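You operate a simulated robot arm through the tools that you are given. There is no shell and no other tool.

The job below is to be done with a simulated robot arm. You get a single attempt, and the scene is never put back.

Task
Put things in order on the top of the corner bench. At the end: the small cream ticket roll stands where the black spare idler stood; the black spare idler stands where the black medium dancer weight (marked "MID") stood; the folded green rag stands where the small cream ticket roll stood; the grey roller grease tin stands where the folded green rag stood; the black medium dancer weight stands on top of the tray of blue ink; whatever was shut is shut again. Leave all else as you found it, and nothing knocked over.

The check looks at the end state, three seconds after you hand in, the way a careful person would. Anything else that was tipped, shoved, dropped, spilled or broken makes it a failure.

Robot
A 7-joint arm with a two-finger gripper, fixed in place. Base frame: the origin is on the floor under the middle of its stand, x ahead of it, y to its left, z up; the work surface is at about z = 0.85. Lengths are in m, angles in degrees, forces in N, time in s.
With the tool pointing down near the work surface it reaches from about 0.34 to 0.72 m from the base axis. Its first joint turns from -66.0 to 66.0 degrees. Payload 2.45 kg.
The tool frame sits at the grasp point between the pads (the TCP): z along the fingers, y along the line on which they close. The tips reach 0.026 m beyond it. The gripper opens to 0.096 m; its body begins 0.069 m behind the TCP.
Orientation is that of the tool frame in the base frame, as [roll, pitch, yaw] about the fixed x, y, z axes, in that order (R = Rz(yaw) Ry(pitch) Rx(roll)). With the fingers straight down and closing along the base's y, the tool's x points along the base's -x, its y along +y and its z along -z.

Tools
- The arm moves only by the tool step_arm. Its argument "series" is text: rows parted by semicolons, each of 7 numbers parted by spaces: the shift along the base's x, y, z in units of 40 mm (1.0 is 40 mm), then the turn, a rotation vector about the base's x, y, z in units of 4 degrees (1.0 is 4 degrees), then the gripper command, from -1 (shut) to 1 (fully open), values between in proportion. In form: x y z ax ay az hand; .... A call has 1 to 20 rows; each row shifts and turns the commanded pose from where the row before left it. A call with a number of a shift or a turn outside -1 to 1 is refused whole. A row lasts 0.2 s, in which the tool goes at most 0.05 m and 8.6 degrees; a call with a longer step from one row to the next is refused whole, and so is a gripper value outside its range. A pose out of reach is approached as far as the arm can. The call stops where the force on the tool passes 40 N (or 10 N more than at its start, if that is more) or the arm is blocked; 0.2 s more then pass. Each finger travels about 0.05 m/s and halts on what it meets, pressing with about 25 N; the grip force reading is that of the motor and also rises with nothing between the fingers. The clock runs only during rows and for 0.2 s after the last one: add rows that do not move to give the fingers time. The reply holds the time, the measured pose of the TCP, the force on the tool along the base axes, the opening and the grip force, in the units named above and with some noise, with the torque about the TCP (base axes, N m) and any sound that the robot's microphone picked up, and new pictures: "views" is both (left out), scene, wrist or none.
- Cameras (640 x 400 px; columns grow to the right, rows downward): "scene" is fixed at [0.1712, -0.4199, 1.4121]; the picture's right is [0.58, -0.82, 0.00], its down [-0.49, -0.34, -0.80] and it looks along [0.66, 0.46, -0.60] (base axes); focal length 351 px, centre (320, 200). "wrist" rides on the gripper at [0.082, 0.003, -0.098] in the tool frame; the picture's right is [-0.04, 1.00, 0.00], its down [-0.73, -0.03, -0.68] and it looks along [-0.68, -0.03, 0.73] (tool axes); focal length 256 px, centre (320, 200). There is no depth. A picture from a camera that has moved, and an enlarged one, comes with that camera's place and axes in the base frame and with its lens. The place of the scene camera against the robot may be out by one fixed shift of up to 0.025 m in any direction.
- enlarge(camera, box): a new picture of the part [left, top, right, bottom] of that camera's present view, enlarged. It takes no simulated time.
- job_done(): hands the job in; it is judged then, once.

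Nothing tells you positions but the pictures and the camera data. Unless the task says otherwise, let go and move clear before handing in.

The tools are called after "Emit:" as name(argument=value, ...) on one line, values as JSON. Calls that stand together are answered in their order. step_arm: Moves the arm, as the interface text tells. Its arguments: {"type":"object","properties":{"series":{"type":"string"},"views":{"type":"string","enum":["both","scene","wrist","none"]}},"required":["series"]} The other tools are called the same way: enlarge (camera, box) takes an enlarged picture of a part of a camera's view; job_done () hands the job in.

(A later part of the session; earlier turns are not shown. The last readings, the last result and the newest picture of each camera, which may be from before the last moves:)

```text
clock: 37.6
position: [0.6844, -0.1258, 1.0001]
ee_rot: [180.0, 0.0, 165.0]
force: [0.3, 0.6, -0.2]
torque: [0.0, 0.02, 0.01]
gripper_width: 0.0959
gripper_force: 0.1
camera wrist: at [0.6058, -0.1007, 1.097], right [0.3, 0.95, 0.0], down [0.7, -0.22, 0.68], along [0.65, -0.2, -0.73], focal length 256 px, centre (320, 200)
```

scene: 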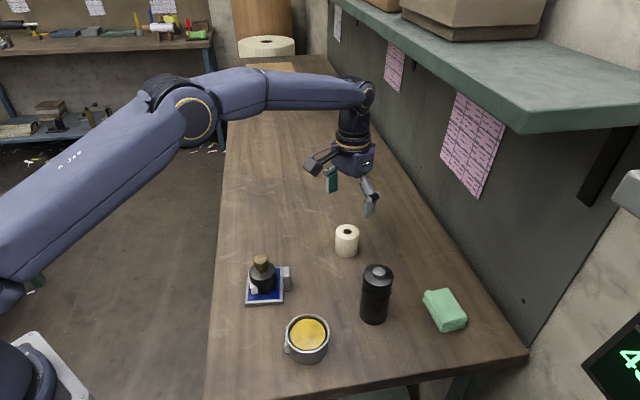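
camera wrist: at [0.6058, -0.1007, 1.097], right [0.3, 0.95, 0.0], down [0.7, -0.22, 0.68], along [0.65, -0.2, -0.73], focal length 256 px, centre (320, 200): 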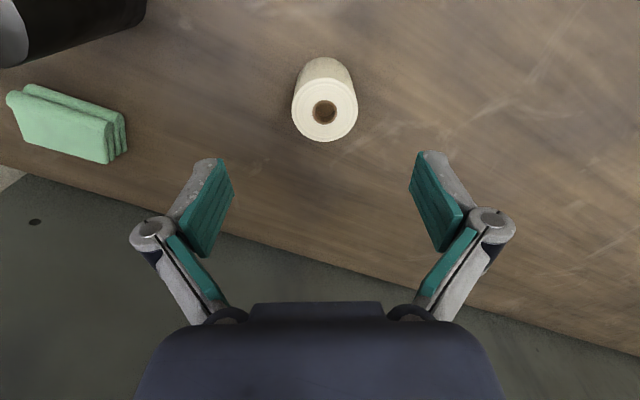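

The roll is at about (0.683, -0.121), nearly centred. I'll shift slightly and descend around it.

Emit:
step_arm(series="-0.02 0.1 -0.3 0 0 0 1; 0 0 -0.7 0 0 0 1; 0 0 -0.7 0 0 0 1; 0 0 -0.7 0 0 0 1; 0 0 -0.4 0 0 0 1; 0 0 0 0 0 0 1; 0 0 0 0 0 0 1", views="both")

```text
clock: 39.2
position: [0.6839, -0.1218, 0.8864]
ee_rot: [180.0, 0.0, 165.1]
force: [0.1, 0.2, -0.1]
torque: [-0.01, -0.01, -0.01]
gripper_width: 0.0961
gripper_force: 0.1
camera wrist: at [0.6049, -0.0968, 0.9845], right [0.3, 0.95, 0.0], down [0.7, -0.22, 0.68], along [0.65, -0.2, -0.73], focal length 256 px, centre (320, 200)
```

scene: 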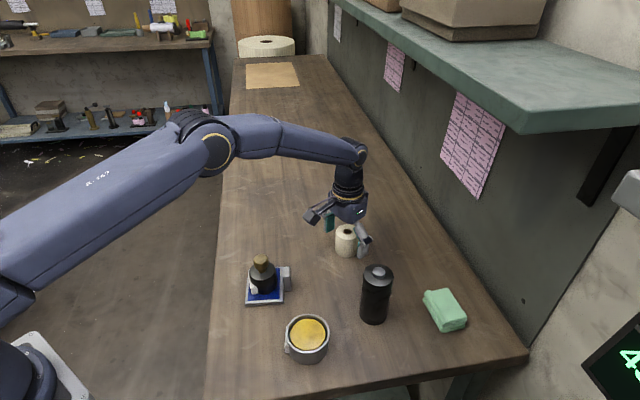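
wrist: 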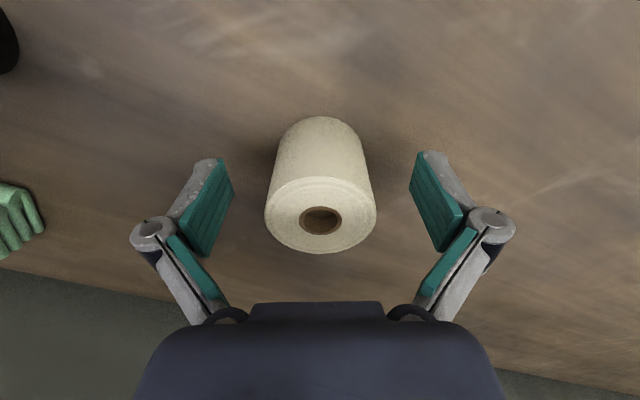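

The roll is centred between the fingers, so I'll close and test-lift.

Emit:
step_arm(series="0 0 0 0 0 0 -1; 0 0 0 0 0 0 -1; 0 0 0 0 0 0 -1; 0 0 0 0 0 0 -1; 0 0 0 0 0 0 -1; 0 0 0 0 0 0 -1", views="wrist")

```text
clock: 40.6
position: [0.6844, -0.1218, 0.8861]
ee_rot: [179.9, 0.0, 165.0]
force: [0.1, 0.4, 0.9]
torque: [0.0, 0.03, -0.01]
gripper_width: 0.0508
gripper_force: 24.7
camera wrist: at [0.6049, -0.0968, 0.9848], right [0.3, 0.95, 0.0], down [0.7, -0.22, 0.68], along [0.65, -0.2, -0.73], focal length 256 px, centre (320, 200)
```

wrist: 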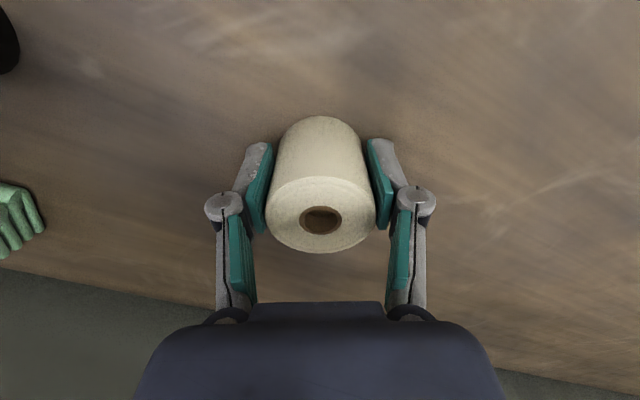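

Emit:
step_arm(series="0 0 0.3 0 0 0 -1; 0 0 0.5 0 0 0 -1; 0 0 0.7 0 0 0 -1; -0.1 0.4 0 0 0 0 -1; -0.15 0.7 0 0 0 0 -1; -0.15 0.8 0 0 0 0 -1; -0.15 0.8 0 0 0 0 -1; -0.1 0.5 0 0 0 0 -1; -0.07 0.34 0 0 0 0 -1; 0 0 0 0 0 0 -1; 0 0 0 0 0 0 -1", views="both")

```text
clock: 43.0
position: [0.6537, 0.0198, 0.9473]
ee_rot: [180.0, 0.1, 164.9]
force: [0.6, 0.1, -0.8]
torque: [0.0, 0.0, 0.01]
gripper_width: 0.0506
gripper_force: 25.2
camera wrist: at [0.5759, 0.0456, 1.0443], right [0.3, 0.95, 0.0], down [0.7, -0.22, 0.68], along [0.65, -0.2, -0.73], focal length 256 px, centre (320, 200)
```

scene: 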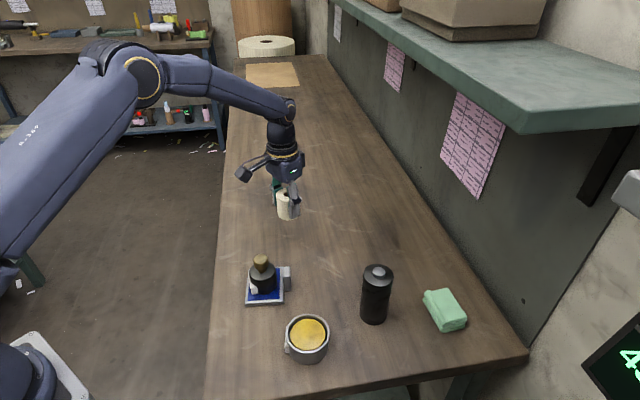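
wrist: 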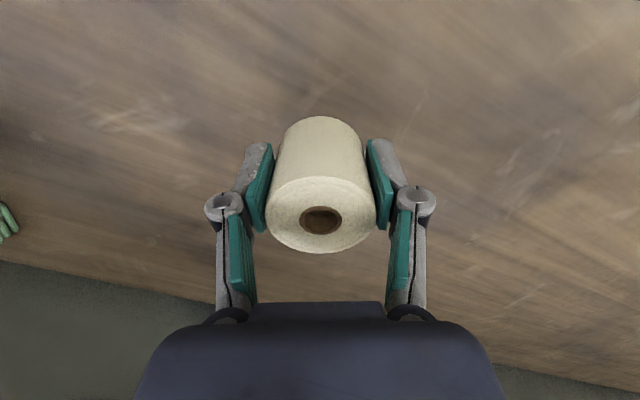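

The roll is over the idler's old spot. I'll lower it, finishing in fine steps.

Emit:
step_arm(series="0 0 -0.4 0 0 0 -1; 0 0 -0.5 0 0 0 -1; 0 0 -0.3 0 0 0 -1; 0 0 -0.15 0 0 0 -1; 0 0 -0.06 0 0 0 -1; 0 0 -0.03 0 0 0 -1; 0 0 0 0 0 0 -1; 0 0 0 0 0 0 -1", views="none")

```text
clock: 44.8
position: [0.6549, 0.0197, 0.8883]
ee_rot: [180.0, 0.0, 165.0]
force: [0.0, 0.7, -0.6]
torque: [-0.01, -0.01, 0.01]
gripper_width: 0.0509
gripper_force: 24.9
```

Emit:
step_arm(series="0 0 -0.03 0 0 0 -1; 0 0 -0.02 0 0 0 -1; 0 0 0 0 0 0 -1; 0 0 0 0 0 0 -1", views="wrist")

```text
clock: 45.8
position: [0.6544, 0.0194, 0.8872]
ee_rot: [-180.0, 0.0, 165.1]
force: [-0.7, 0.0, -1.1]
torque: [0.0, -0.04, -0.02]
gripper_width: 0.0508
gripper_force: 25.4
camera wrist: at [0.5758, 0.045, 0.9853], right [0.3, 0.95, 0.0], down [0.7, -0.22, 0.68], along [0.65, -0.2, -0.73], focal length 256 px, centre (320, 200)
```

wrist: 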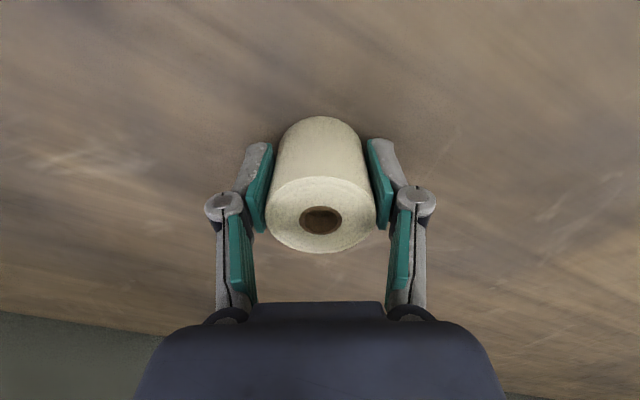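

Emit:
step_arm(series="0 0 -0.025 0 0 0 -1; 0 0 0 0 0 0 -1; 0 0 0 0 0 0 -1", views="none")

```text
clock: 46.6
position: [0.6546, 0.0195, 0.8872]
ee_rot: [-179.9, 0.1, 165.0]
force: [-2.4, -0.7, 8.5]
torque: [-0.03, 0.06, -0.01]
gripper_width: 0.0505
gripper_force: 25.4
```

The roll touches the bench. I'll open and rise.

Emit:
step_arm(series="0 0 0.01 0 0 0 -1; 0 0 0 0 0 0 -0.3; 0 0 0 0 0 0 0.3; 0 0 0 0 0 0 1; 0 0 0 0 0 0 1; 0 0 0 0 0 0 1; 0 0 0.4 0 0 0 1; 0 0 0.8 0 0 0 1; 0 0 0.8 0 0 0 1; 0 0 0.8 0 0 0 1; 0 0 0 0 0 0 1", views="both")

```text
clock: 49.0
position: [0.6543, 0.0189, 0.9981]
ee_rot: [180.0, -0.1, 165.0]
force: [-1.4, 0.1, -0.2]
torque: [0.03, -0.02, 0.03]
gripper_width: 0.0961
gripper_force: 0.1
camera wrist: at [0.5758, 0.0454, 1.0968], right [0.3, 0.95, 0.0], down [0.7, -0.22, 0.68], along [0.65, -0.2, -0.73], focal length 256 px, centre (320, 200)
```

scene: 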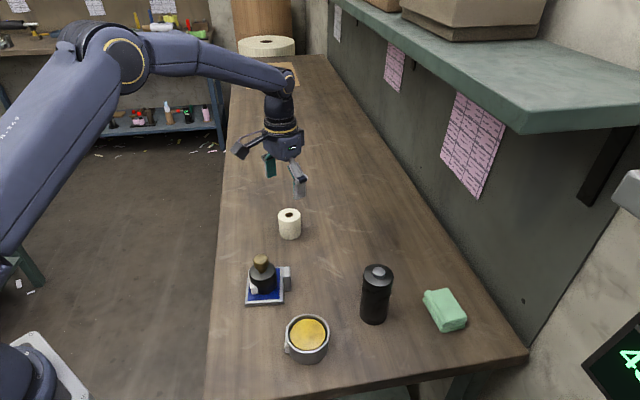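
wrist: 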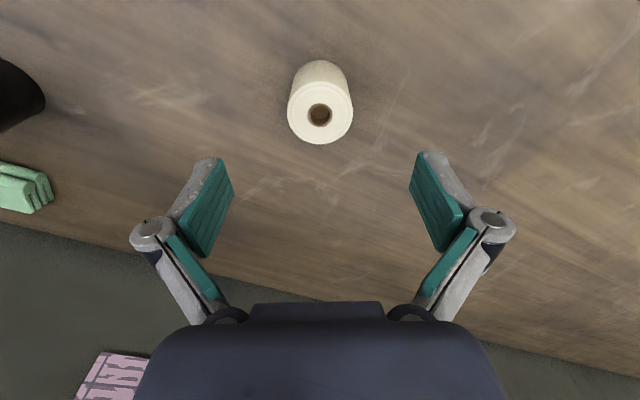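

The roll stands on the idler's old spot. The idler now stands just robot-side of the rag, exactly where the wrist camera housing must dip to reach the rag. To be safe I'll park the idler temporarily in free space and put it back last, so I'm returning to it now.

Emit:
step_arm(series="-0.3 -0.4 0.4 0 0 0 1; -0.4 -0.6 0.4 0 0 0 1; -0.4 -0.8 0 0 0 0 1; -0.35 -0.9 0 0 0 0 1; -0.3 -0.9 0 0 0 0 1; -0.2 -0.9 0 0 0 0 1; -0.15 -0.9 0 0 0 0 1; -0.08 -0.8 0 0 0 0 1; -0.04 -0.65 0 0 0 0 1; 0 0 0 0 0 0 1; 0 0 0 0 0 0 1", views="both")

```text
clock: 51.4
position: [0.5651, -0.255, 1.0297]
ee_rot: [180.0, 0.0, 165.1]
force: [0.6, 0.0, 0.0]
torque: [0.02, 0.0, -0.05]
gripper_width: 0.0959
gripper_force: 0.1
camera wrist: at [0.4874, -0.2294, 1.1281], right [0.3, 0.95, 0.0], down [0.7, -0.22, 0.68], along [0.65, -0.2, -0.73], focal length 256 px, centre (320, 200)
```

scene: 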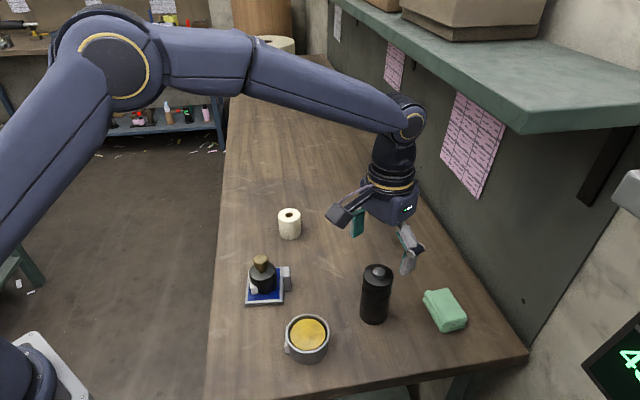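
wrist: 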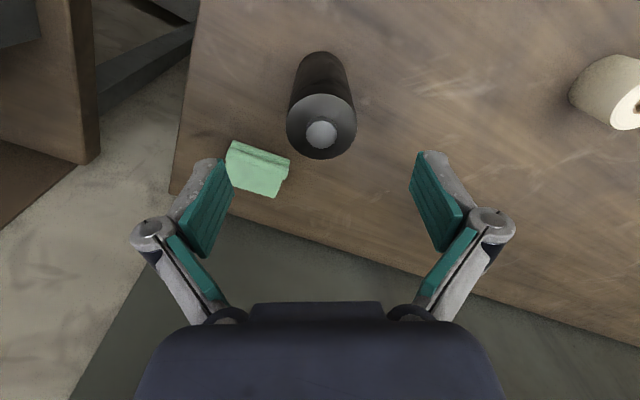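

Emit:
enlarge(camera="scene", box=[310, 90, 470, 290])

```text
2.00 times, centred on (390, 190) of scene
camera zoom: at [0.1711, -0.4199, 1.4121], right [0.58, -0.82, 0.0], down [-0.49, -0.34, -0.8], along [0.66, 0.46, -0.6], focal length 703 px, centre (180, 220)
```

zoom: 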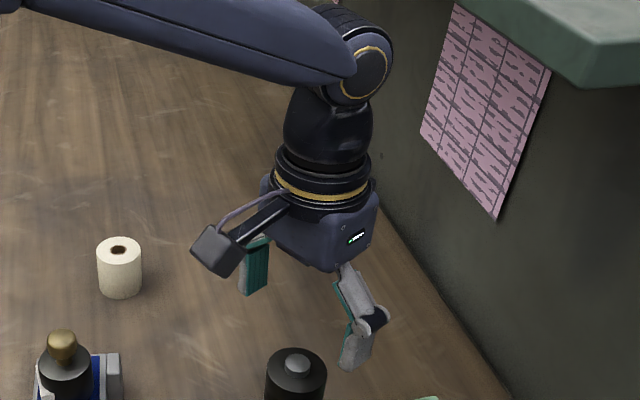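

The camera housing is about 4 cm across, so parking the idler first is the right call. I'll descend and grip the idler again.

Emit:
step_arm(series="0 0.02 -0.3 0 0 0 1; 0 0 -0.6 0 0 0 1; 0 0 -0.6 0 0 0 1; 0 0 -0.6 0 0 0 1; 0 0 -0.375 0 0 0 1; 0 0 0 0 0 0 1; 0 0 0 0 0 0 -1; 0 0 0 0 0 0 -1; 0 0 0 0 0 0 -1; 0 0 0 0 0 0 -1; 0 0 0 0 0 0 -1; 0 0 0 0 0 0 -1", views="wrist")

```text
clock: 54.0
position: [0.5651, -0.2538, 0.9317]
ee_rot: [-180.0, 0.0, 165.0]
force: [-0.7, -1.6, 0.9]
torque: [-0.08, 0.03, -0.06]
gripper_width: 0.051
gripper_force: 24.9
camera wrist: at [0.4869, -0.2279, 1.0297], right [0.3, 0.95, 0.0], down [0.7, -0.22, 0.68], along [0.65, -0.2, -0.73], focal length 256 px, centre (320, 200)
```

wrist: 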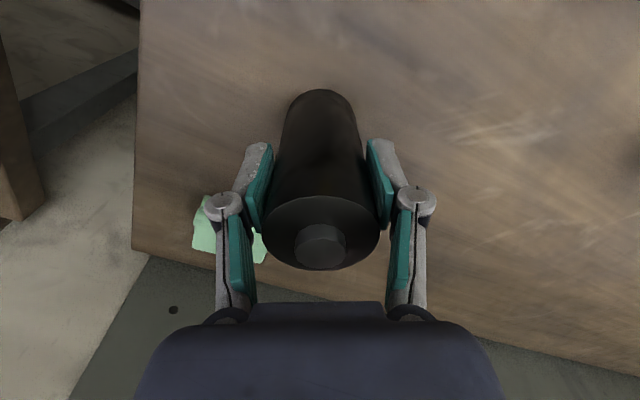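

I have it gripped. I'll lift and carry the idler to a free parking spot near (0.605, 0.135).

Emit:
step_arm(series="0 0 0.2 0 0 0 -1; 0 0 0.3 0 0 0 -1; 0 0 0.6 0 0 0 -1; 0 0 0.7 0 0 0 -1; 0 0 0.65 0 0 0 -1; 0 0.4 0.1 0 0 0 -1; 0 0.7 0.2 0 0 0 -1; 0.1 0.85 0.2 0 0 0 -1; 0.1 0.85 0 0 0 0 -1; 0.1 0.85 0 0 0 0 -1; 0.1 0.85 0 0 0 0 -1; 0.1 0.85 0 0 0 0 -1; 0.1 0.85 0 0 0 0 -1; 0.1 0.85 0 0 0 0 -1; 0.1 0.85 0 0 0 0 -1; 0.1 0.85 0 0 0 0 -1; 0.1 0.575 0 0 0 0 -1; 0 0.35 0 0 0 0 -1; 0 0 0 0 0 0 -1; 0 0 0 0 0 0 -1", views="both")

```text
clock: 58.2
position: [0.6051, 0.1346, 1.0501]
ee_rot: [-180.0, -0.1, 165.0]
force: [-0.2, 0.2, -2.6]
torque: [-0.01, 0.05, -0.02]
gripper_width: 0.0511
gripper_force: 25.0
camera wrist: at [0.5274, 0.1593, 1.1479], right [0.3, 0.95, 0.0], down [0.7, -0.22, 0.68], along [0.65, -0.2, -0.73], focal length 256 px, centre (320, 200)
```

scene: 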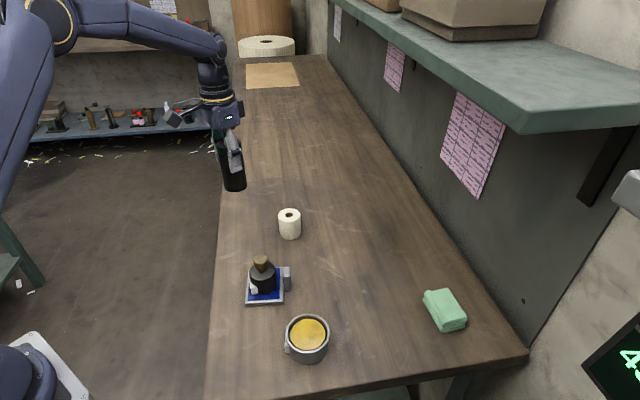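
wrist: 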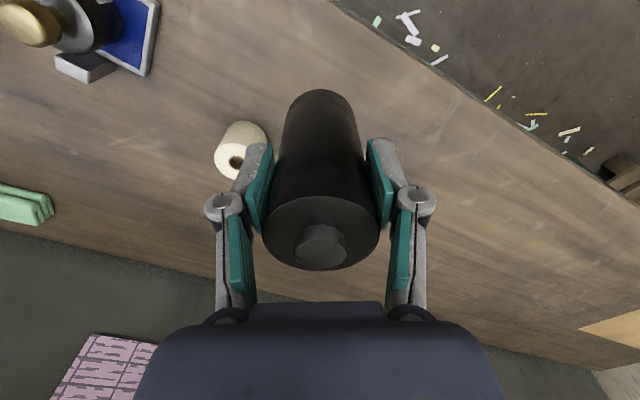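

Here it would be ~5.5 cm from the front edge, so I'll shift slightly inward and then lower it.

Emit:
step_arm(series="0.3 0.12 0 0 0 0 -1; 0.32 0.13 -0.2 0 0 0 -1; 0 0 -0.6 0 0 0 -1; 0 0 -0.7 0 0 0 -1; 0 0 -0.7 0 0 0 -1; 0 0 -0.45 0 0 0 -1; 0 0 -0.15 0 0 0 -1; 0 0 -0.05 0 0 0 -1; 0 0 0 0 0 0 -1; 0 0 0 0 0 0 -1", views="wrist")

```text
clock: 60.4
position: [0.6312, 0.1435, 0.9351]
ee_rot: [179.9, 0.0, 165.0]
force: [-0.7, 0.9, -2.6]
torque: [0.02, -0.02, -0.01]
gripper_width: 0.051
gripper_force: 24.8
camera wrist: at [0.552, 0.1696, 1.0333], right [0.3, 0.95, 0.0], down [0.7, -0.22, 0.68], along [0.65, -0.2, -0.73], focal length 256 px, centre (320, 200)
```

wrist: 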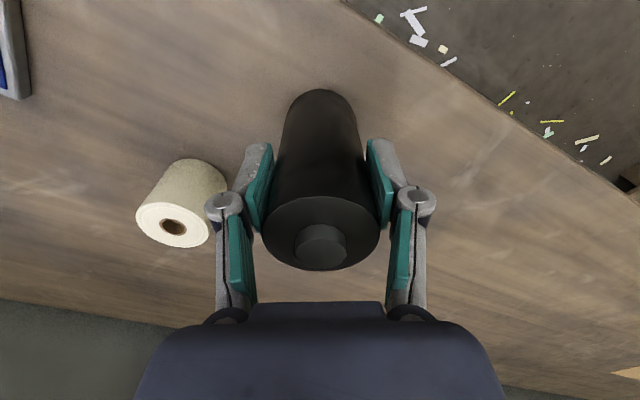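

Emit:
step_arm(series="0 0 -0.05 0 0 0 -1; 0 0 -0.04 0 0 0 -1; 0 0 -0.02 0 0 0 -1; 0 0 0 0 0 0 -1; 0 0 0 0 0 0 -1", views="none")

```text
clock: 61.6
position: [0.6303, 0.144, 0.9323]
ee_rot: [-180.0, 0.0, 165.1]
force: [-2.6, 0.5, 5.7]
torque: [-0.01, 0.21, 0.04]
gripper_width: 0.0509
gripper_force: 25.0
```

The idler is down. I'll release it with a moderate opening and rise.

Emit:
step_arm(series="0 0 0 0 0 0 -0.3; 0 0 0 0 0 0 0.2; 0 0 0 0 0 0 0.56; 0 0 0 0 0 0 0.56; 0 0 0 0 0 0 0.56; 0 0 0.4 0 0 0 0.56; 0 0 0.7 0 0 0 0.56; 0 0 0.8 0 0 0 0.56; 0 0 0.8 0 0 0 1; 0 0 0 0 0 0 1", views="both")

```text
clock: 63.8
position: [0.6326, 0.1424, 1.0401]
ee_rot: [-180.0, 0.0, 165.0]
force: [-0.6, 0.1, 0.6]
torque: [-0.01, -0.01, 0.01]
gripper_width: 0.096
gripper_force: 0.0
camera wrist: at [0.553, 0.1692, 1.1377], right [0.3, 0.95, 0.0], down [0.7, -0.22, 0.68], along [0.65, -0.2, -0.73], focal length 256 px, centre (320, 200)
```

scene: 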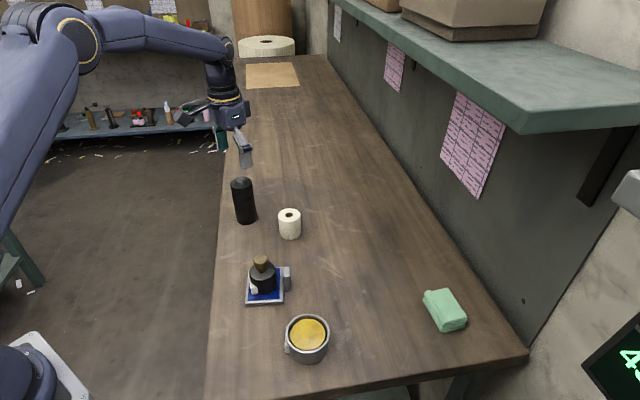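
wrist: 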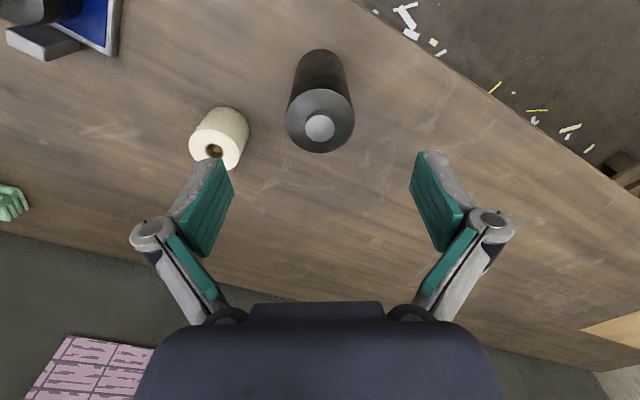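

The idler is parked upright. Now I'll travel to the rag side and align the fingers with the rag's long ends (yaw ≈139°).

Emit:
step_arm(series="-0.1373 -0.6 0 0 0 -0.5 1; -0.1373 -0.85 0 0 0 -0.5 1; -0.1373 -0.85 0 0 0 -0.5 1; -0.1373 -0.85 0 0 0 -0.5 1; -0.1373 -0.85 0 0 0 -0.5 1; -0.1373 -0.85 0 0 0 -0.5 1; -0.1373 -0.85 0 0 0 -0.5 1; -0.1373 -0.85 0 0 0 -0.5 1; -0.1373 -0.85 0 0 0 -0.5 1; -0.1373 -0.85 0 0 0 -0.5 1; -0.1373 -0.85 -0.2 0 0 -0.5 1; -0.1373 -0.85 -0.3 0 0 -0.5 1; -0.1373 -0.68 -0.5 0 0 -0.5 1; 0 0 0 0 0 0 1; 0 0 0 0 0 0 1", views="both")

```text
clock: 67.0
position: [0.559, -0.2817, 0.9982]
ee_rot: [179.9, 0.0, 139.0]
force: [0.4, 0.2, 0.4]
torque: [0.0, -0.03, 0.0]
gripper_width: 0.0959
gripper_force: 0.0
camera wrist: at [0.4988, -0.2252, 1.0972], right [0.69, 0.73, 0.0], down [0.53, -0.5, 0.68], along [0.49, -0.47, -0.73], focal length 256 px, centre (320, 200)
```

scene: 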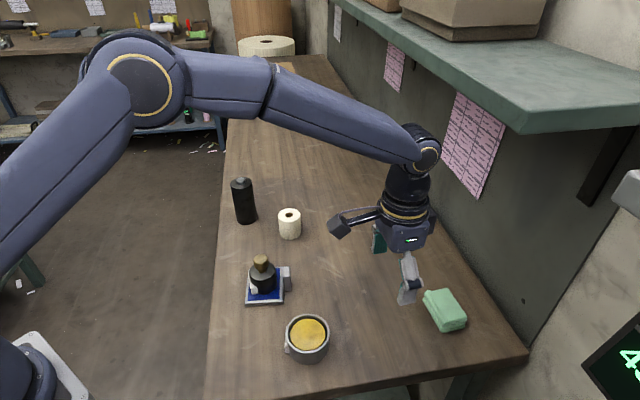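
wrist: 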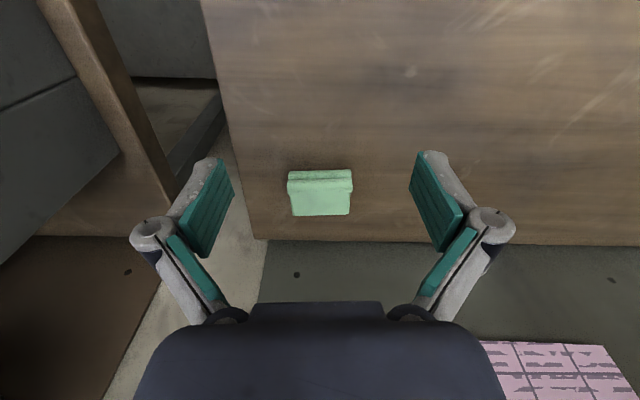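

Emit:
enlarge(camera="wrist", box=[250, 140, 390, 240])

```text
4.00 times, centred on (320, 190) of wrist
camera zoom: at [0.4988, -0.2252, 1.0972], right [0.69, 0.73, 0.0], down [0.53, -0.5, 0.68], along [0.49, -0.47, -0.73], focal length 1024 px, centre (320, 240)
```

zoom: 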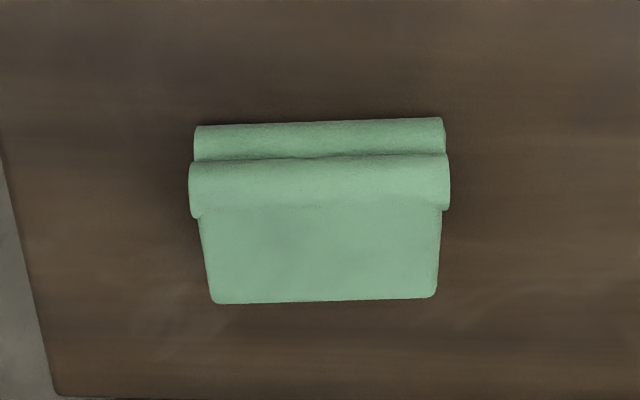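

The rag is at about (0.646, -0.363), aligned with the tool (long side ~49°, length ~7 cm). I'll tilt the tool 10° outward to gain reach and check the reported pose.

Emit:
step_arm(series="0 0 0 -0.547 -0.63 0 1; 0 0 0 -0.547 -0.63 0 1; 0 0 0 -0.546 -0.63 0 1; 0 0 0 0 0 0 1; 0 0 0 0 0 0 1", views="both")

```text
clock: 68.2
position: [0.5595, -0.2836, 1.0]
ee_rot: [180.0, 10.0, 138.9]
force: [-0.8, 0.3, 0.4]
torque: [-0.03, -0.04, 0.0]
gripper_width: 0.0959
gripper_force: 0.1
camera wrist: at [0.4873, -0.2144, 1.0817], right [0.68, 0.73, 0.01], down [0.44, -0.42, 0.8], along [0.58, -0.54, -0.6], focal length 256 px, centre (320, 200)
```

scene: 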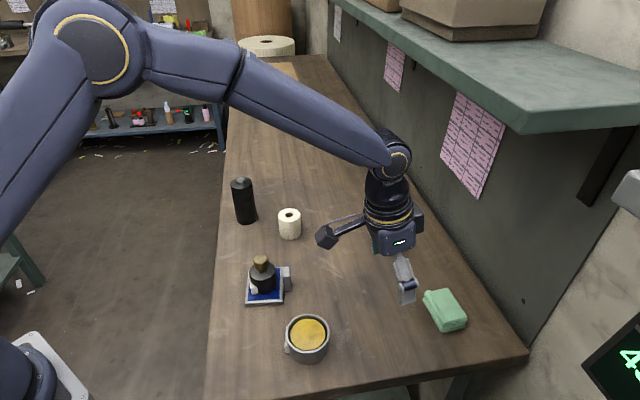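
wrist: 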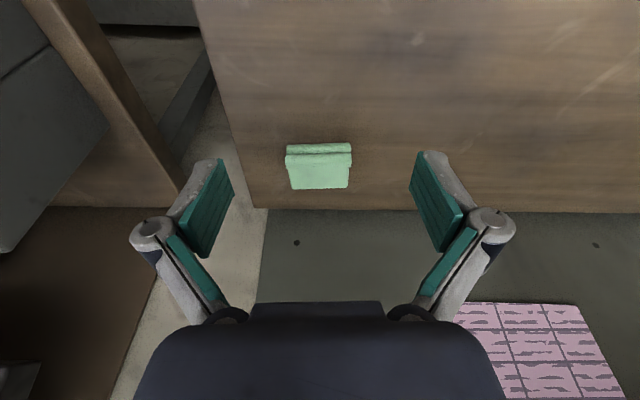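

The tilt is as intended. I'll move to just above the rag (tips ~3 cm above it) to confirm reach.

Emit:
step_arm(series="0.433 -0.409 -0.297 0 0 0 1; 0.433 -0.409 -0.297 0 0 0 1; 0.433 -0.409 -0.297 0 0 0 1; 0.433 -0.409 -0.297 0 0 0 1; 0.433 -0.409 -0.297 0 0 0 1; 0 0 0 0 0 0 1; 0 0 0 0 0 0 1", views="both")

```text
clock: 69.8
position: [0.6453, -0.3632, 0.9387]
ee_rot: [179.9, 9.9, 138.9]
force: [0.1, 0.0, 0.2]
torque: [0.01, 0.01, 0.01]
gripper_width: 0.0963
gripper_force: 0.0
camera wrist: at [0.5741, -0.296, 1.0218], right [0.68, 0.73, 0.01], down [0.44, -0.42, 0.8], along [0.58, -0.54, -0.61], focal length 256 px, centre (320, 200)
```

scene: 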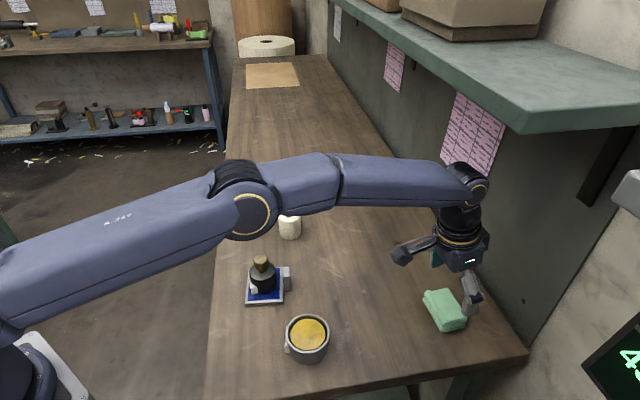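
wrist: 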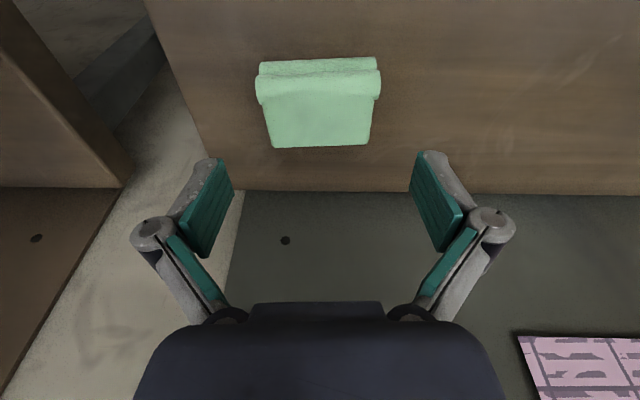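

The reach is fine and the rag is centred under the fingers. I'll descend around it.

Emit:
step_arm(series="0.03 -0.03 -0.4 0 0 0 1; 0 0 -0.45 0 0 0 1; 0 0 -0.4 0 0 0 1; 0 0 -0.15 0 0 0 1; 0 0 0 0 0 0 1; 0 0 0 0 0 0 1", views="both")

```text
clock: 71.2
position: [0.6466, -0.3648, 0.8838]
ee_rot: [180.0, 10.1, 138.9]
force: [0.6, 0.5, 0.0]
torque: [-0.02, -0.03, 0.0]
gripper_width: 0.0959
gripper_force: 0.0
camera wrist: at [0.5745, -0.2974, 0.9658], right [0.68, 0.73, 0.01], down [0.44, -0.42, 0.8], along [0.58, -0.54, -0.6], focal length 256 px, centre (320, 200)
```

scene: 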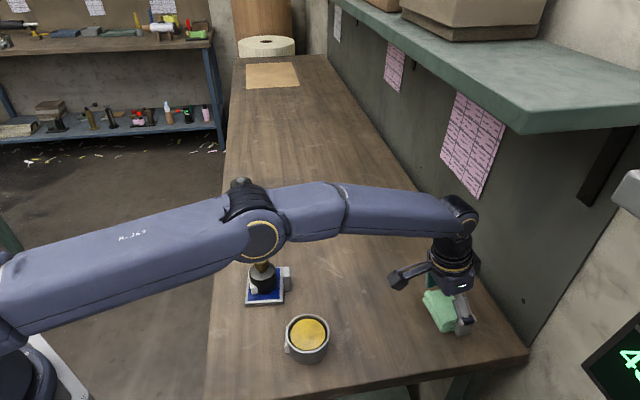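
wrist: 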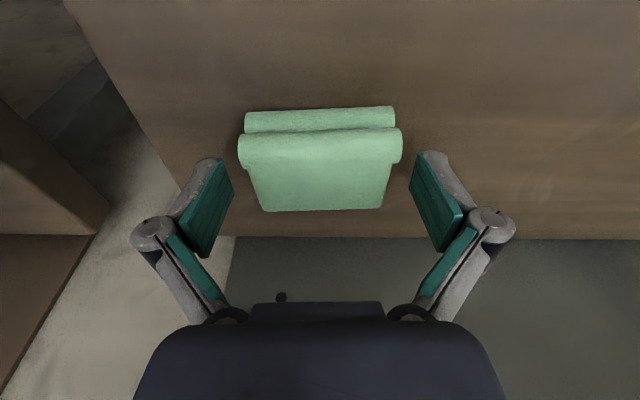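

The rag is centred, so I'm closing on its ends.

Emit:
step_arm(series="0 0 0 0 0 0 -1; 0 0 0 0 0 0 -1; 0 0 0 0 0 0 -1; 0 0 0 0 0 0 -1; 0 0 0 0 0 0 -1", views="wrist")

```text
clock: 72.4
position: [0.6478, -0.3647, 0.8844]
ee_rot: [179.9, 9.9, 139.0]
force: [0.4, 1.5, 4.1]
torque: [0.06, -0.02, 0.03]
gripper_width: 0.0741
gripper_force: 24.5
camera wrist: at [0.5746, -0.2973, 0.9661], right [0.68, 0.73, 0.01], down [0.44, -0.42, 0.8], along [0.58, -0.54, -0.6], focal length 256 px, centre (320, 200)
```

wrist: 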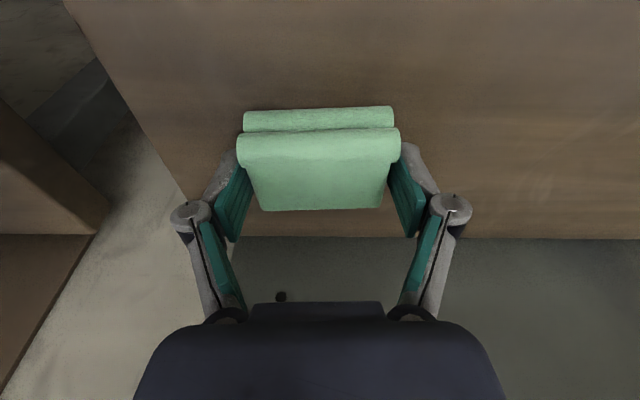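

The rag is gripped at 74 mm. I'll lift a little, check the hold, then carry it over toward the roll's old place.

Emit:
step_arm(series="0 0 0.2 0 0 0 -1; 0 0 0.4 0 0 0 -1; 0 0 0.5 0 0 0 -1; 0 0 0.4 0 0 0 -1; 0 0 0 0 0 0 -1", views="both")

```text
clock: 73.6
position: [0.647, -0.365, 0.9432]
ee_rot: [179.9, 10.0, 139.0]
force: [0.0, 0.7, -0.9]
torque: [0.01, 0.01, -0.02]
gripper_width: 0.074
gripper_force: 24.8
camera wrist: at [0.5745, -0.2978, 1.0264], right [0.68, 0.73, 0.01], down [0.44, -0.42, 0.8], along [0.58, -0.54, -0.6], focal length 256 px, centre (320, 200)
```

scene: 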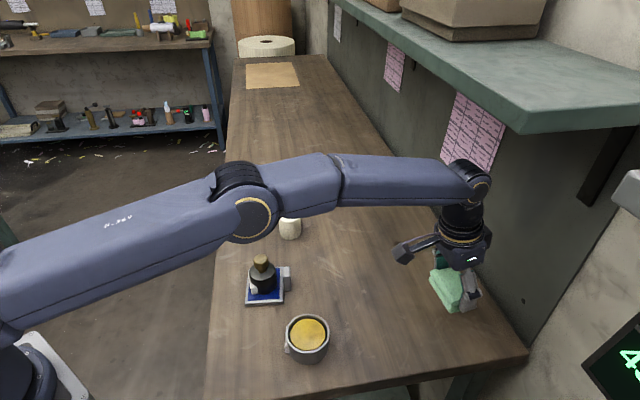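
wrist: 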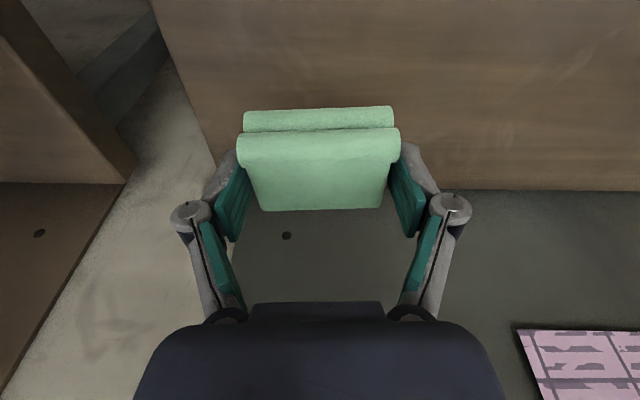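

The rag is held. I'll carry it to the roll's old spot (0.683, -0.121).

Emit:
step_arm(series="0 0.4 0 0 0 0 -1; 0.1 0.7 0 0 0 0 -1; 0.12 0.85 0 0 0 0 -1; 0.14 0.85 0 0 0 0 -1; 0.14 0.85 0 0 0 0 -1; 0.14 0.85 0 0 0 0 -1; 0.14 0.8 0 0 0 0 -1; 0.1375 0.5 0 0 0 0 -1; 0 0.28 0 0 0 0 -1; 0 0 0 0 0 0 -1; 0 0 0 0 0 0 -1", views="both")

```text
clock: 76.0
position: [0.6844, -0.1214, 0.9438]
ee_rot: [180.0, 10.0, 138.9]
force: [-0.3, -0.4, -0.9]
torque: [-0.02, 0.0, 0.02]
gripper_width: 0.0744
gripper_force: 25.3
camera wrist: at [0.6118, -0.0541, 1.0258], right [0.68, 0.73, 0.01], down [0.44, -0.42, 0.8], along [0.58, -0.54, -0.61], focal length 256 px, centre (320, 200)
```

scene: 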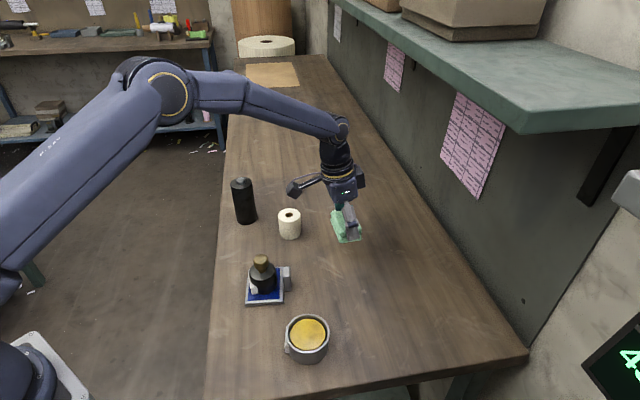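
wrist: 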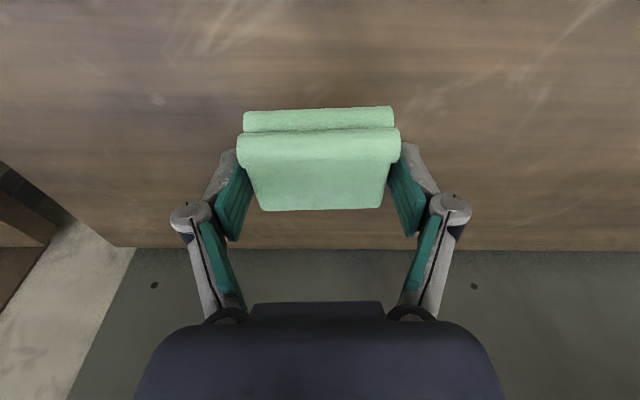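

I'm over the spot, and the camera housing will stay clear of the roll. I'll lower now.

Emit:
step_arm(series="0 0 -0.3 0 0 0 -1; 0 0 -0.5 0 0 0 -1; 0 0 -0.4 0 0 0 -1; 0 0 -0.15 0 0 0 -1; 0 0 -0.06 0 0 0 -1; 0 0 0 0 0 0 -1; 0 0 0 0 0 0 -1", views="none")

```text
clock: 77.6
position: [0.6835, -0.1226, 0.8864]
ee_rot: [-180.0, 10.0, 139.0]
force: [-0.9, -0.5, -1.0]
torque: [0.0, 0.0, 0.0]
gripper_width: 0.0743
gripper_force: 24.6
```

Emit:
step_arm(series="0 0 -0.04 0 0 0 -1; 0 0 -0.03 0 0 0 -1; 0 0 0 0 0 0 -1; 0 0 0 0 0 0 -1", views="wrist")

```text
clock: 78.6
position: [0.6835, -0.1222, 0.8839]
ee_rot: [180.0, 10.0, 139.0]
force: [-0.1, -1.1, -0.5]
torque: [-0.04, -0.01, 0.02]
gripper_width: 0.0743
gripper_force: 25.0
camera wrist: at [0.6114, -0.0544, 0.9665], right [0.68, 0.73, 0.01], down [0.44, -0.42, 0.8], along [0.58, -0.54, -0.61], focal length 256 px, centre (320, 200)
```

wrist: 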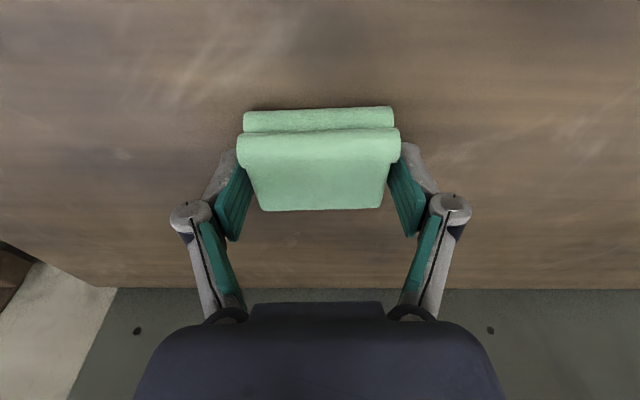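

Emit:
step_arm(series="0 0 -0.02 0 0 0 -1; 0 0 0 0 0 0 -1; 0 0 0 0 0 0 -1", views="none")

```text
clock: 79.4
position: [0.6838, -0.1226, 0.8839]
ee_rot: [-180.0, 10.1, 139.0]
force: [-1.5, -0.2, 5.0]
torque: [-0.02, 0.04, 0.01]
gripper_width: 0.0741
gripper_force: 24.9
```

The rag rests on the bench. I'll open and rise, tilted as is.

Emit:
step_arm(series="0 0 0 0 0 0 0.7; 0 0 0 0 0 0 1; 0 0 0 0 0 0 1; 0 0 0 0 0 0 1; 0 0 0.3 0 0 0 1; 0 0 0.6 0 0 0 1; 0 0 0.8 0 0 0 1; 0 0 0.8 0 0 0 1; 0 0 0 0 0 0 1", views="both")

```text
clock: 81.4
position: [0.6845, -0.1216, 0.9831]
ee_rot: [-179.9, 10.0, 139.1]
force: [0.5, -0.6, 0.0]
torque: [0.01, 0.03, 0.01]
gripper_width: 0.0962
gripper_force: 0.0
camera wrist: at [0.6121, -0.0541, 1.0663], right [0.68, 0.73, 0.01], down [0.44, -0.42, 0.8], along [0.58, -0.54, -0.61], focal length 256 px, centre (320, 200)
```

scene: 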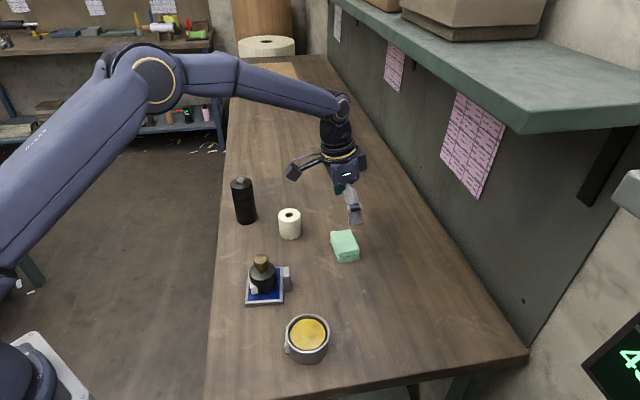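
wrist: 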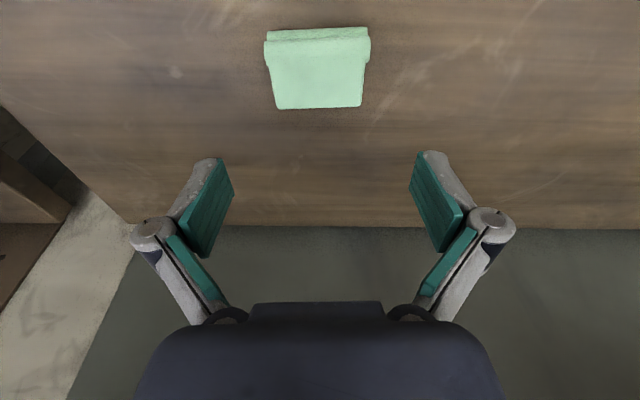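

The rag sits on the roll's spot. Now for the tin: I'll keep the 10° tilt (needed for reach at the rag's place), move above the tin and turn so the fingers clear its GREASE label.

Emit:
step_arm(series="-0.4 -0.1 0.1 0 0 -0.3 1; -0.74 -0.2 0.1 0 0 -0.4 1; -0.74 -0.225 0 0 0 -0.4 1; -0.74 -0.225 0 0 0 -0.4 1; -0.74 -0.225 0 0 0 -0.4 1; -0.74 -0.225 0 0 0 -0.4 1; -0.74 -0.225 0 0 0 -0.4 1; -0.74 -0.225 0 0 0 -0.3 1; -0.34 -0.15 0 0 0 0 1; 0 0 0 0 0 0 1; 0 0 0 0 0 0 1", views="both")

```text
clock: 83.8
position: [0.4477, -0.194, 0.9915]
ee_rot: [180.0, 9.9, 127.0]
force: [0.7, 0.3, 0.6]
torque: [-0.02, -0.04, 0.01]
gripper_width: 0.096
gripper_force: 0.1
camera wrist: at [0.3898, -0.1132, 1.074], right [0.82, 0.57, 0.01], down [0.34, -0.5, 0.8], along [0.46, -0.65, -0.6], focal length 256 px, centre (320, 200)
```

scene: 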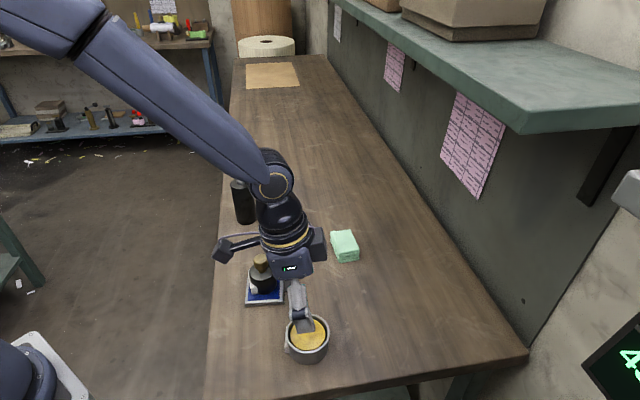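
wrist: 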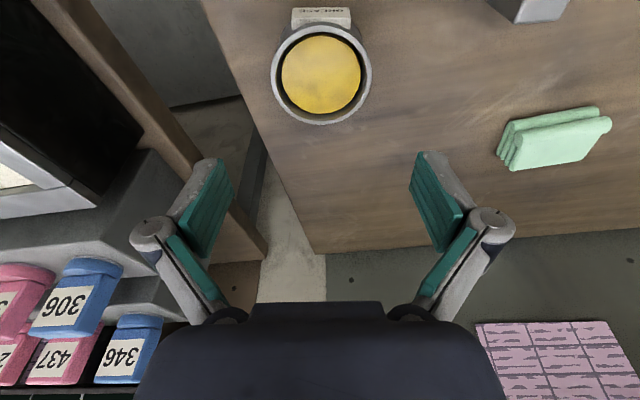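

The tin's label points straight toward the camera side, so the finger axis is perpendicular to it. I'll fine-centre and descend to just above the rim for a check.

Emit:
step_arm(series="-0.02 0.07 -0.4 0 0 0 1; 0 0 -0.6 0 0 0 1; 0 0 -0.5 0 0 0 1; 0 0 0 0 0 0 1; 0 0 0 0 0 0 1", views="wrist")

```text
clock: 85.0
position: [0.4448, -0.1911, 0.9321]
ee_rot: [180.0, 10.0, 127.0]
force: [-0.1, 0.6, 0.1]
torque: [0.0, 0.01, -0.01]
gripper_width: 0.0958
gripper_force: 0.1
camera wrist: at [0.3886, -0.1099, 1.0137], right [0.82, 0.57, 0.01], down [0.34, -0.5, 0.8], along [0.46, -0.65, -0.61], focal length 256 px, centre (320, 200)
```

wrist: 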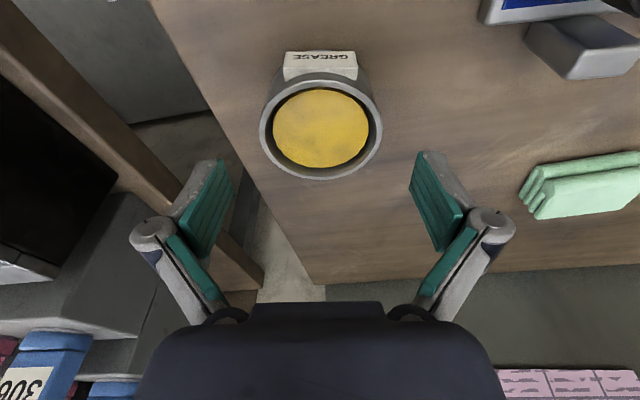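

With perspective accounted for, the tin centre is about 3 mm farther out than the tool. I'll correct and descend around the tin.

Emit:
step_arm(series="0.05 -0.06 -0.2 0 0 0 1; 0 0 -0.4 0 0 0 1; 0 0 -0.4 0 0 0 1; 0 0 -0.18 0 0 0 1; 0 0 0 0 0 0 1; 0 0 0 0 0 0 1", views="both")

```text
clock: 86.4
position: [0.4492, -0.1943, 0.884]
ee_rot: [179.9, 10.0, 126.9]
force: [-0.5, 0.5, 0.5]
torque: [-0.01, -0.03, -0.01]
gripper_width: 0.0959
gripper_force: 0.0
camera wrist: at [0.3914, -0.1123, 0.9666], right [0.82, 0.57, 0.01], down [0.34, -0.5, 0.8], along [0.46, -0.65, -0.61], focal length 256 px, centre (320, 200)
```

scene: 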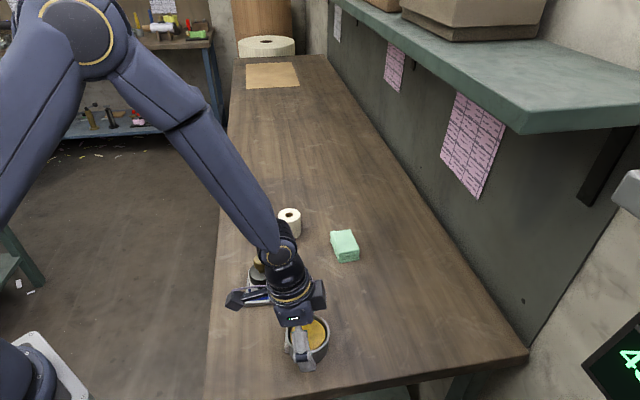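
wrist: 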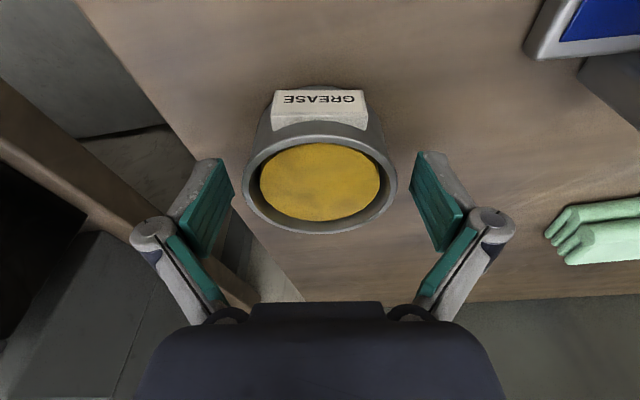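

The tin is centred with equal gaps, so I'm closing.

Emit:
step_arm(series="0 0 0 0 0 0 -1; 0 0 0 0 0 0 -1; 0 0 0 0 0 0 -1; 0 0 0 0 0 0 -1; 0 0 0 0 0 0 -1", views="wrist")

```text
clock: 87.6
position: [0.4477, -0.1933, 0.8836]
ee_rot: [-179.9, 10.1, 126.8]
force: [-1.1, 0.4, 3.7]
torque: [0.02, 0.09, -0.02]
gripper_width: 0.0743
gripper_force: 25.6
camera wrist: at [0.3914, -0.1123, 0.9668], right [0.82, 0.57, 0.01], down [0.34, -0.5, 0.8], along [0.46, -0.65, -0.6], focal length 256 px, centre (320, 200)
```

wrist: 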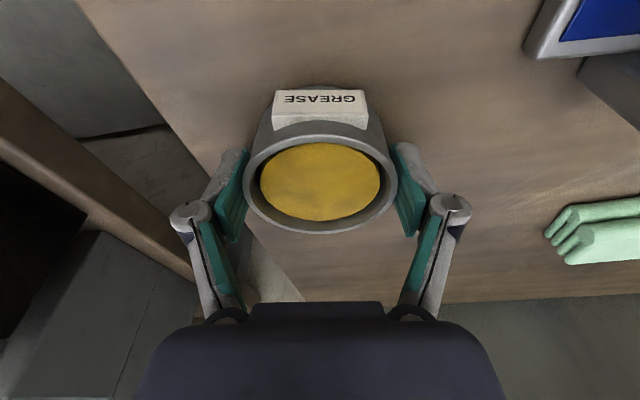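

The tin is gripped at 74 mm. I'll lift slowly and check that it stays level.

Emit:
step_arm(series="0 0 0.1 0 0 0 -1; 0 0 0.2 0 0 0 -1; 0 0 0.3 0 0 0 -1; 0 0 0 0 0 0 -1; 0 0 0 0 0 0 -1", views="both")

Emit:
enlarge(camera="scene", box=[250, 270, 370, 380])

```text
clock: 88.8
position: [0.4487, -0.1941, 0.9091]
ee_rot: [-180.0, 10.1, 127.0]
force: [0.2, 0.2, -0.3]
torque: [0.0, -0.02, 0.01]
gripper_width: 0.074
gripper_force: 24.9
camera wrist: at [0.3911, -0.1125, 0.9909], right [0.82, 0.57, 0.01], down [0.34, -0.5, 0.8], along [0.46, -0.65, -0.6], focal length 256 px, centre (320, 200)
```

scene: 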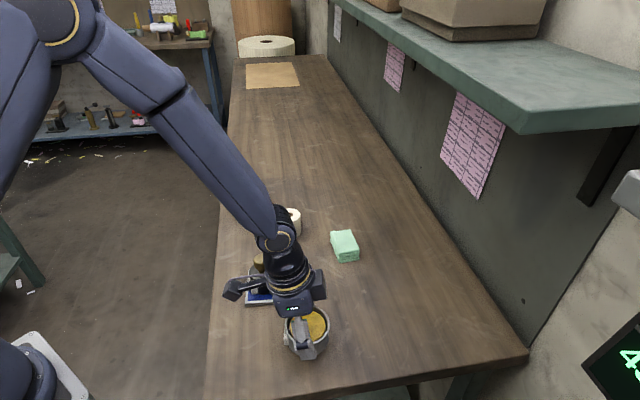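
wrist: 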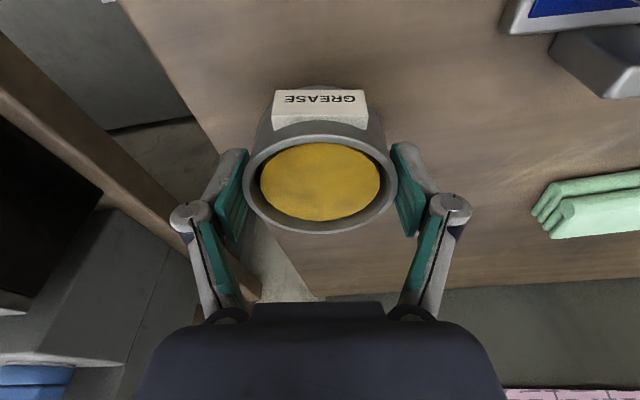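

```text
3.64 times, centred on (310, 325) of scene
camera zoom: at [0.1712, -0.4199, 1.4121], right [0.58, -0.82, 0.0], down [-0.49, -0.34, -0.8], along [0.66, 0.46, -0.6], focal length 1278 px, centre (356, -254)
```

zoom: 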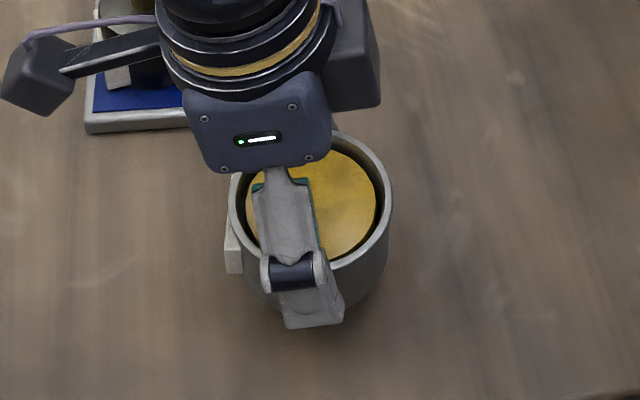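

The tin hangs level and firm. I'll carry it smoothly to above the rag's old spot (0.646, -0.364), restoring yaw 139° on the way.

Emit:
step_arm(series="0 0 0.3 0 0 0 -1; 0 0 0.4 0 0 0 -1; 0.25 -0.216 0.175 0 0 0.3 -1; 0.45 -0.388 0 0 0 0.3 -1; 0.6 -0.518 0 0 0 0.3 -1; 0.65 -0.561 0 0 0 0.3 -1; 0.65 -0.561 0 0 0 0.3 -1; 0.65 -0.561 0 0 0 0.3 -1; 0.6 -0.518 0 0 0 0.3 -1; 0.5 -0.432 0 0 0 0.3 -1; 0.4 -0.345 0 0 0 0.3 -1; 0.22 -0.19 0 0 0 0.3 -1; 0 0 0 0 0 0 -1; 0 0 0 0 0 0 -1", views="both")

```text
clock: 91.8
position: [0.6472, -0.3641, 0.9436]
ee_rot: [-180.0, 10.0, 139.0]
force: [1.0, 0.2, -0.4]
torque: [-0.02, 0.01, 0.03]
gripper_width: 0.0738
gripper_force: 24.9
camera wrist: at [0.5746, -0.2973, 1.0264], right [0.68, 0.73, 0.01], down [0.44, -0.42, 0.8], along [0.58, -0.54, -0.61], focal length 256 px, centre (320, 200)
```

scene: 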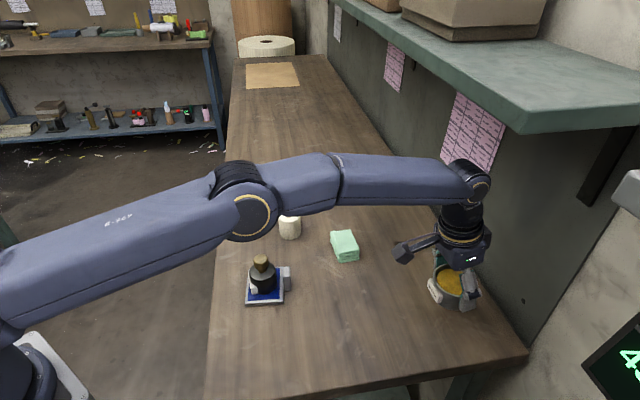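
wrist: 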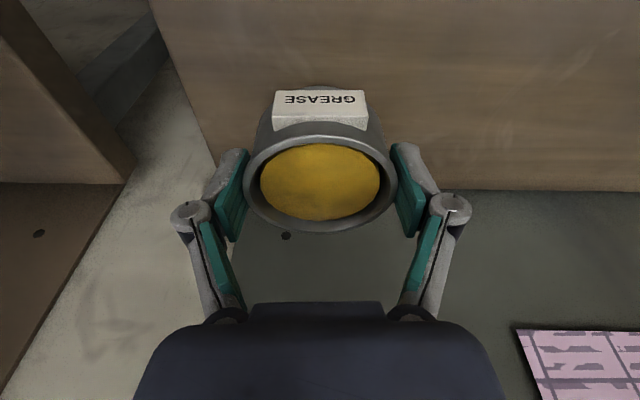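

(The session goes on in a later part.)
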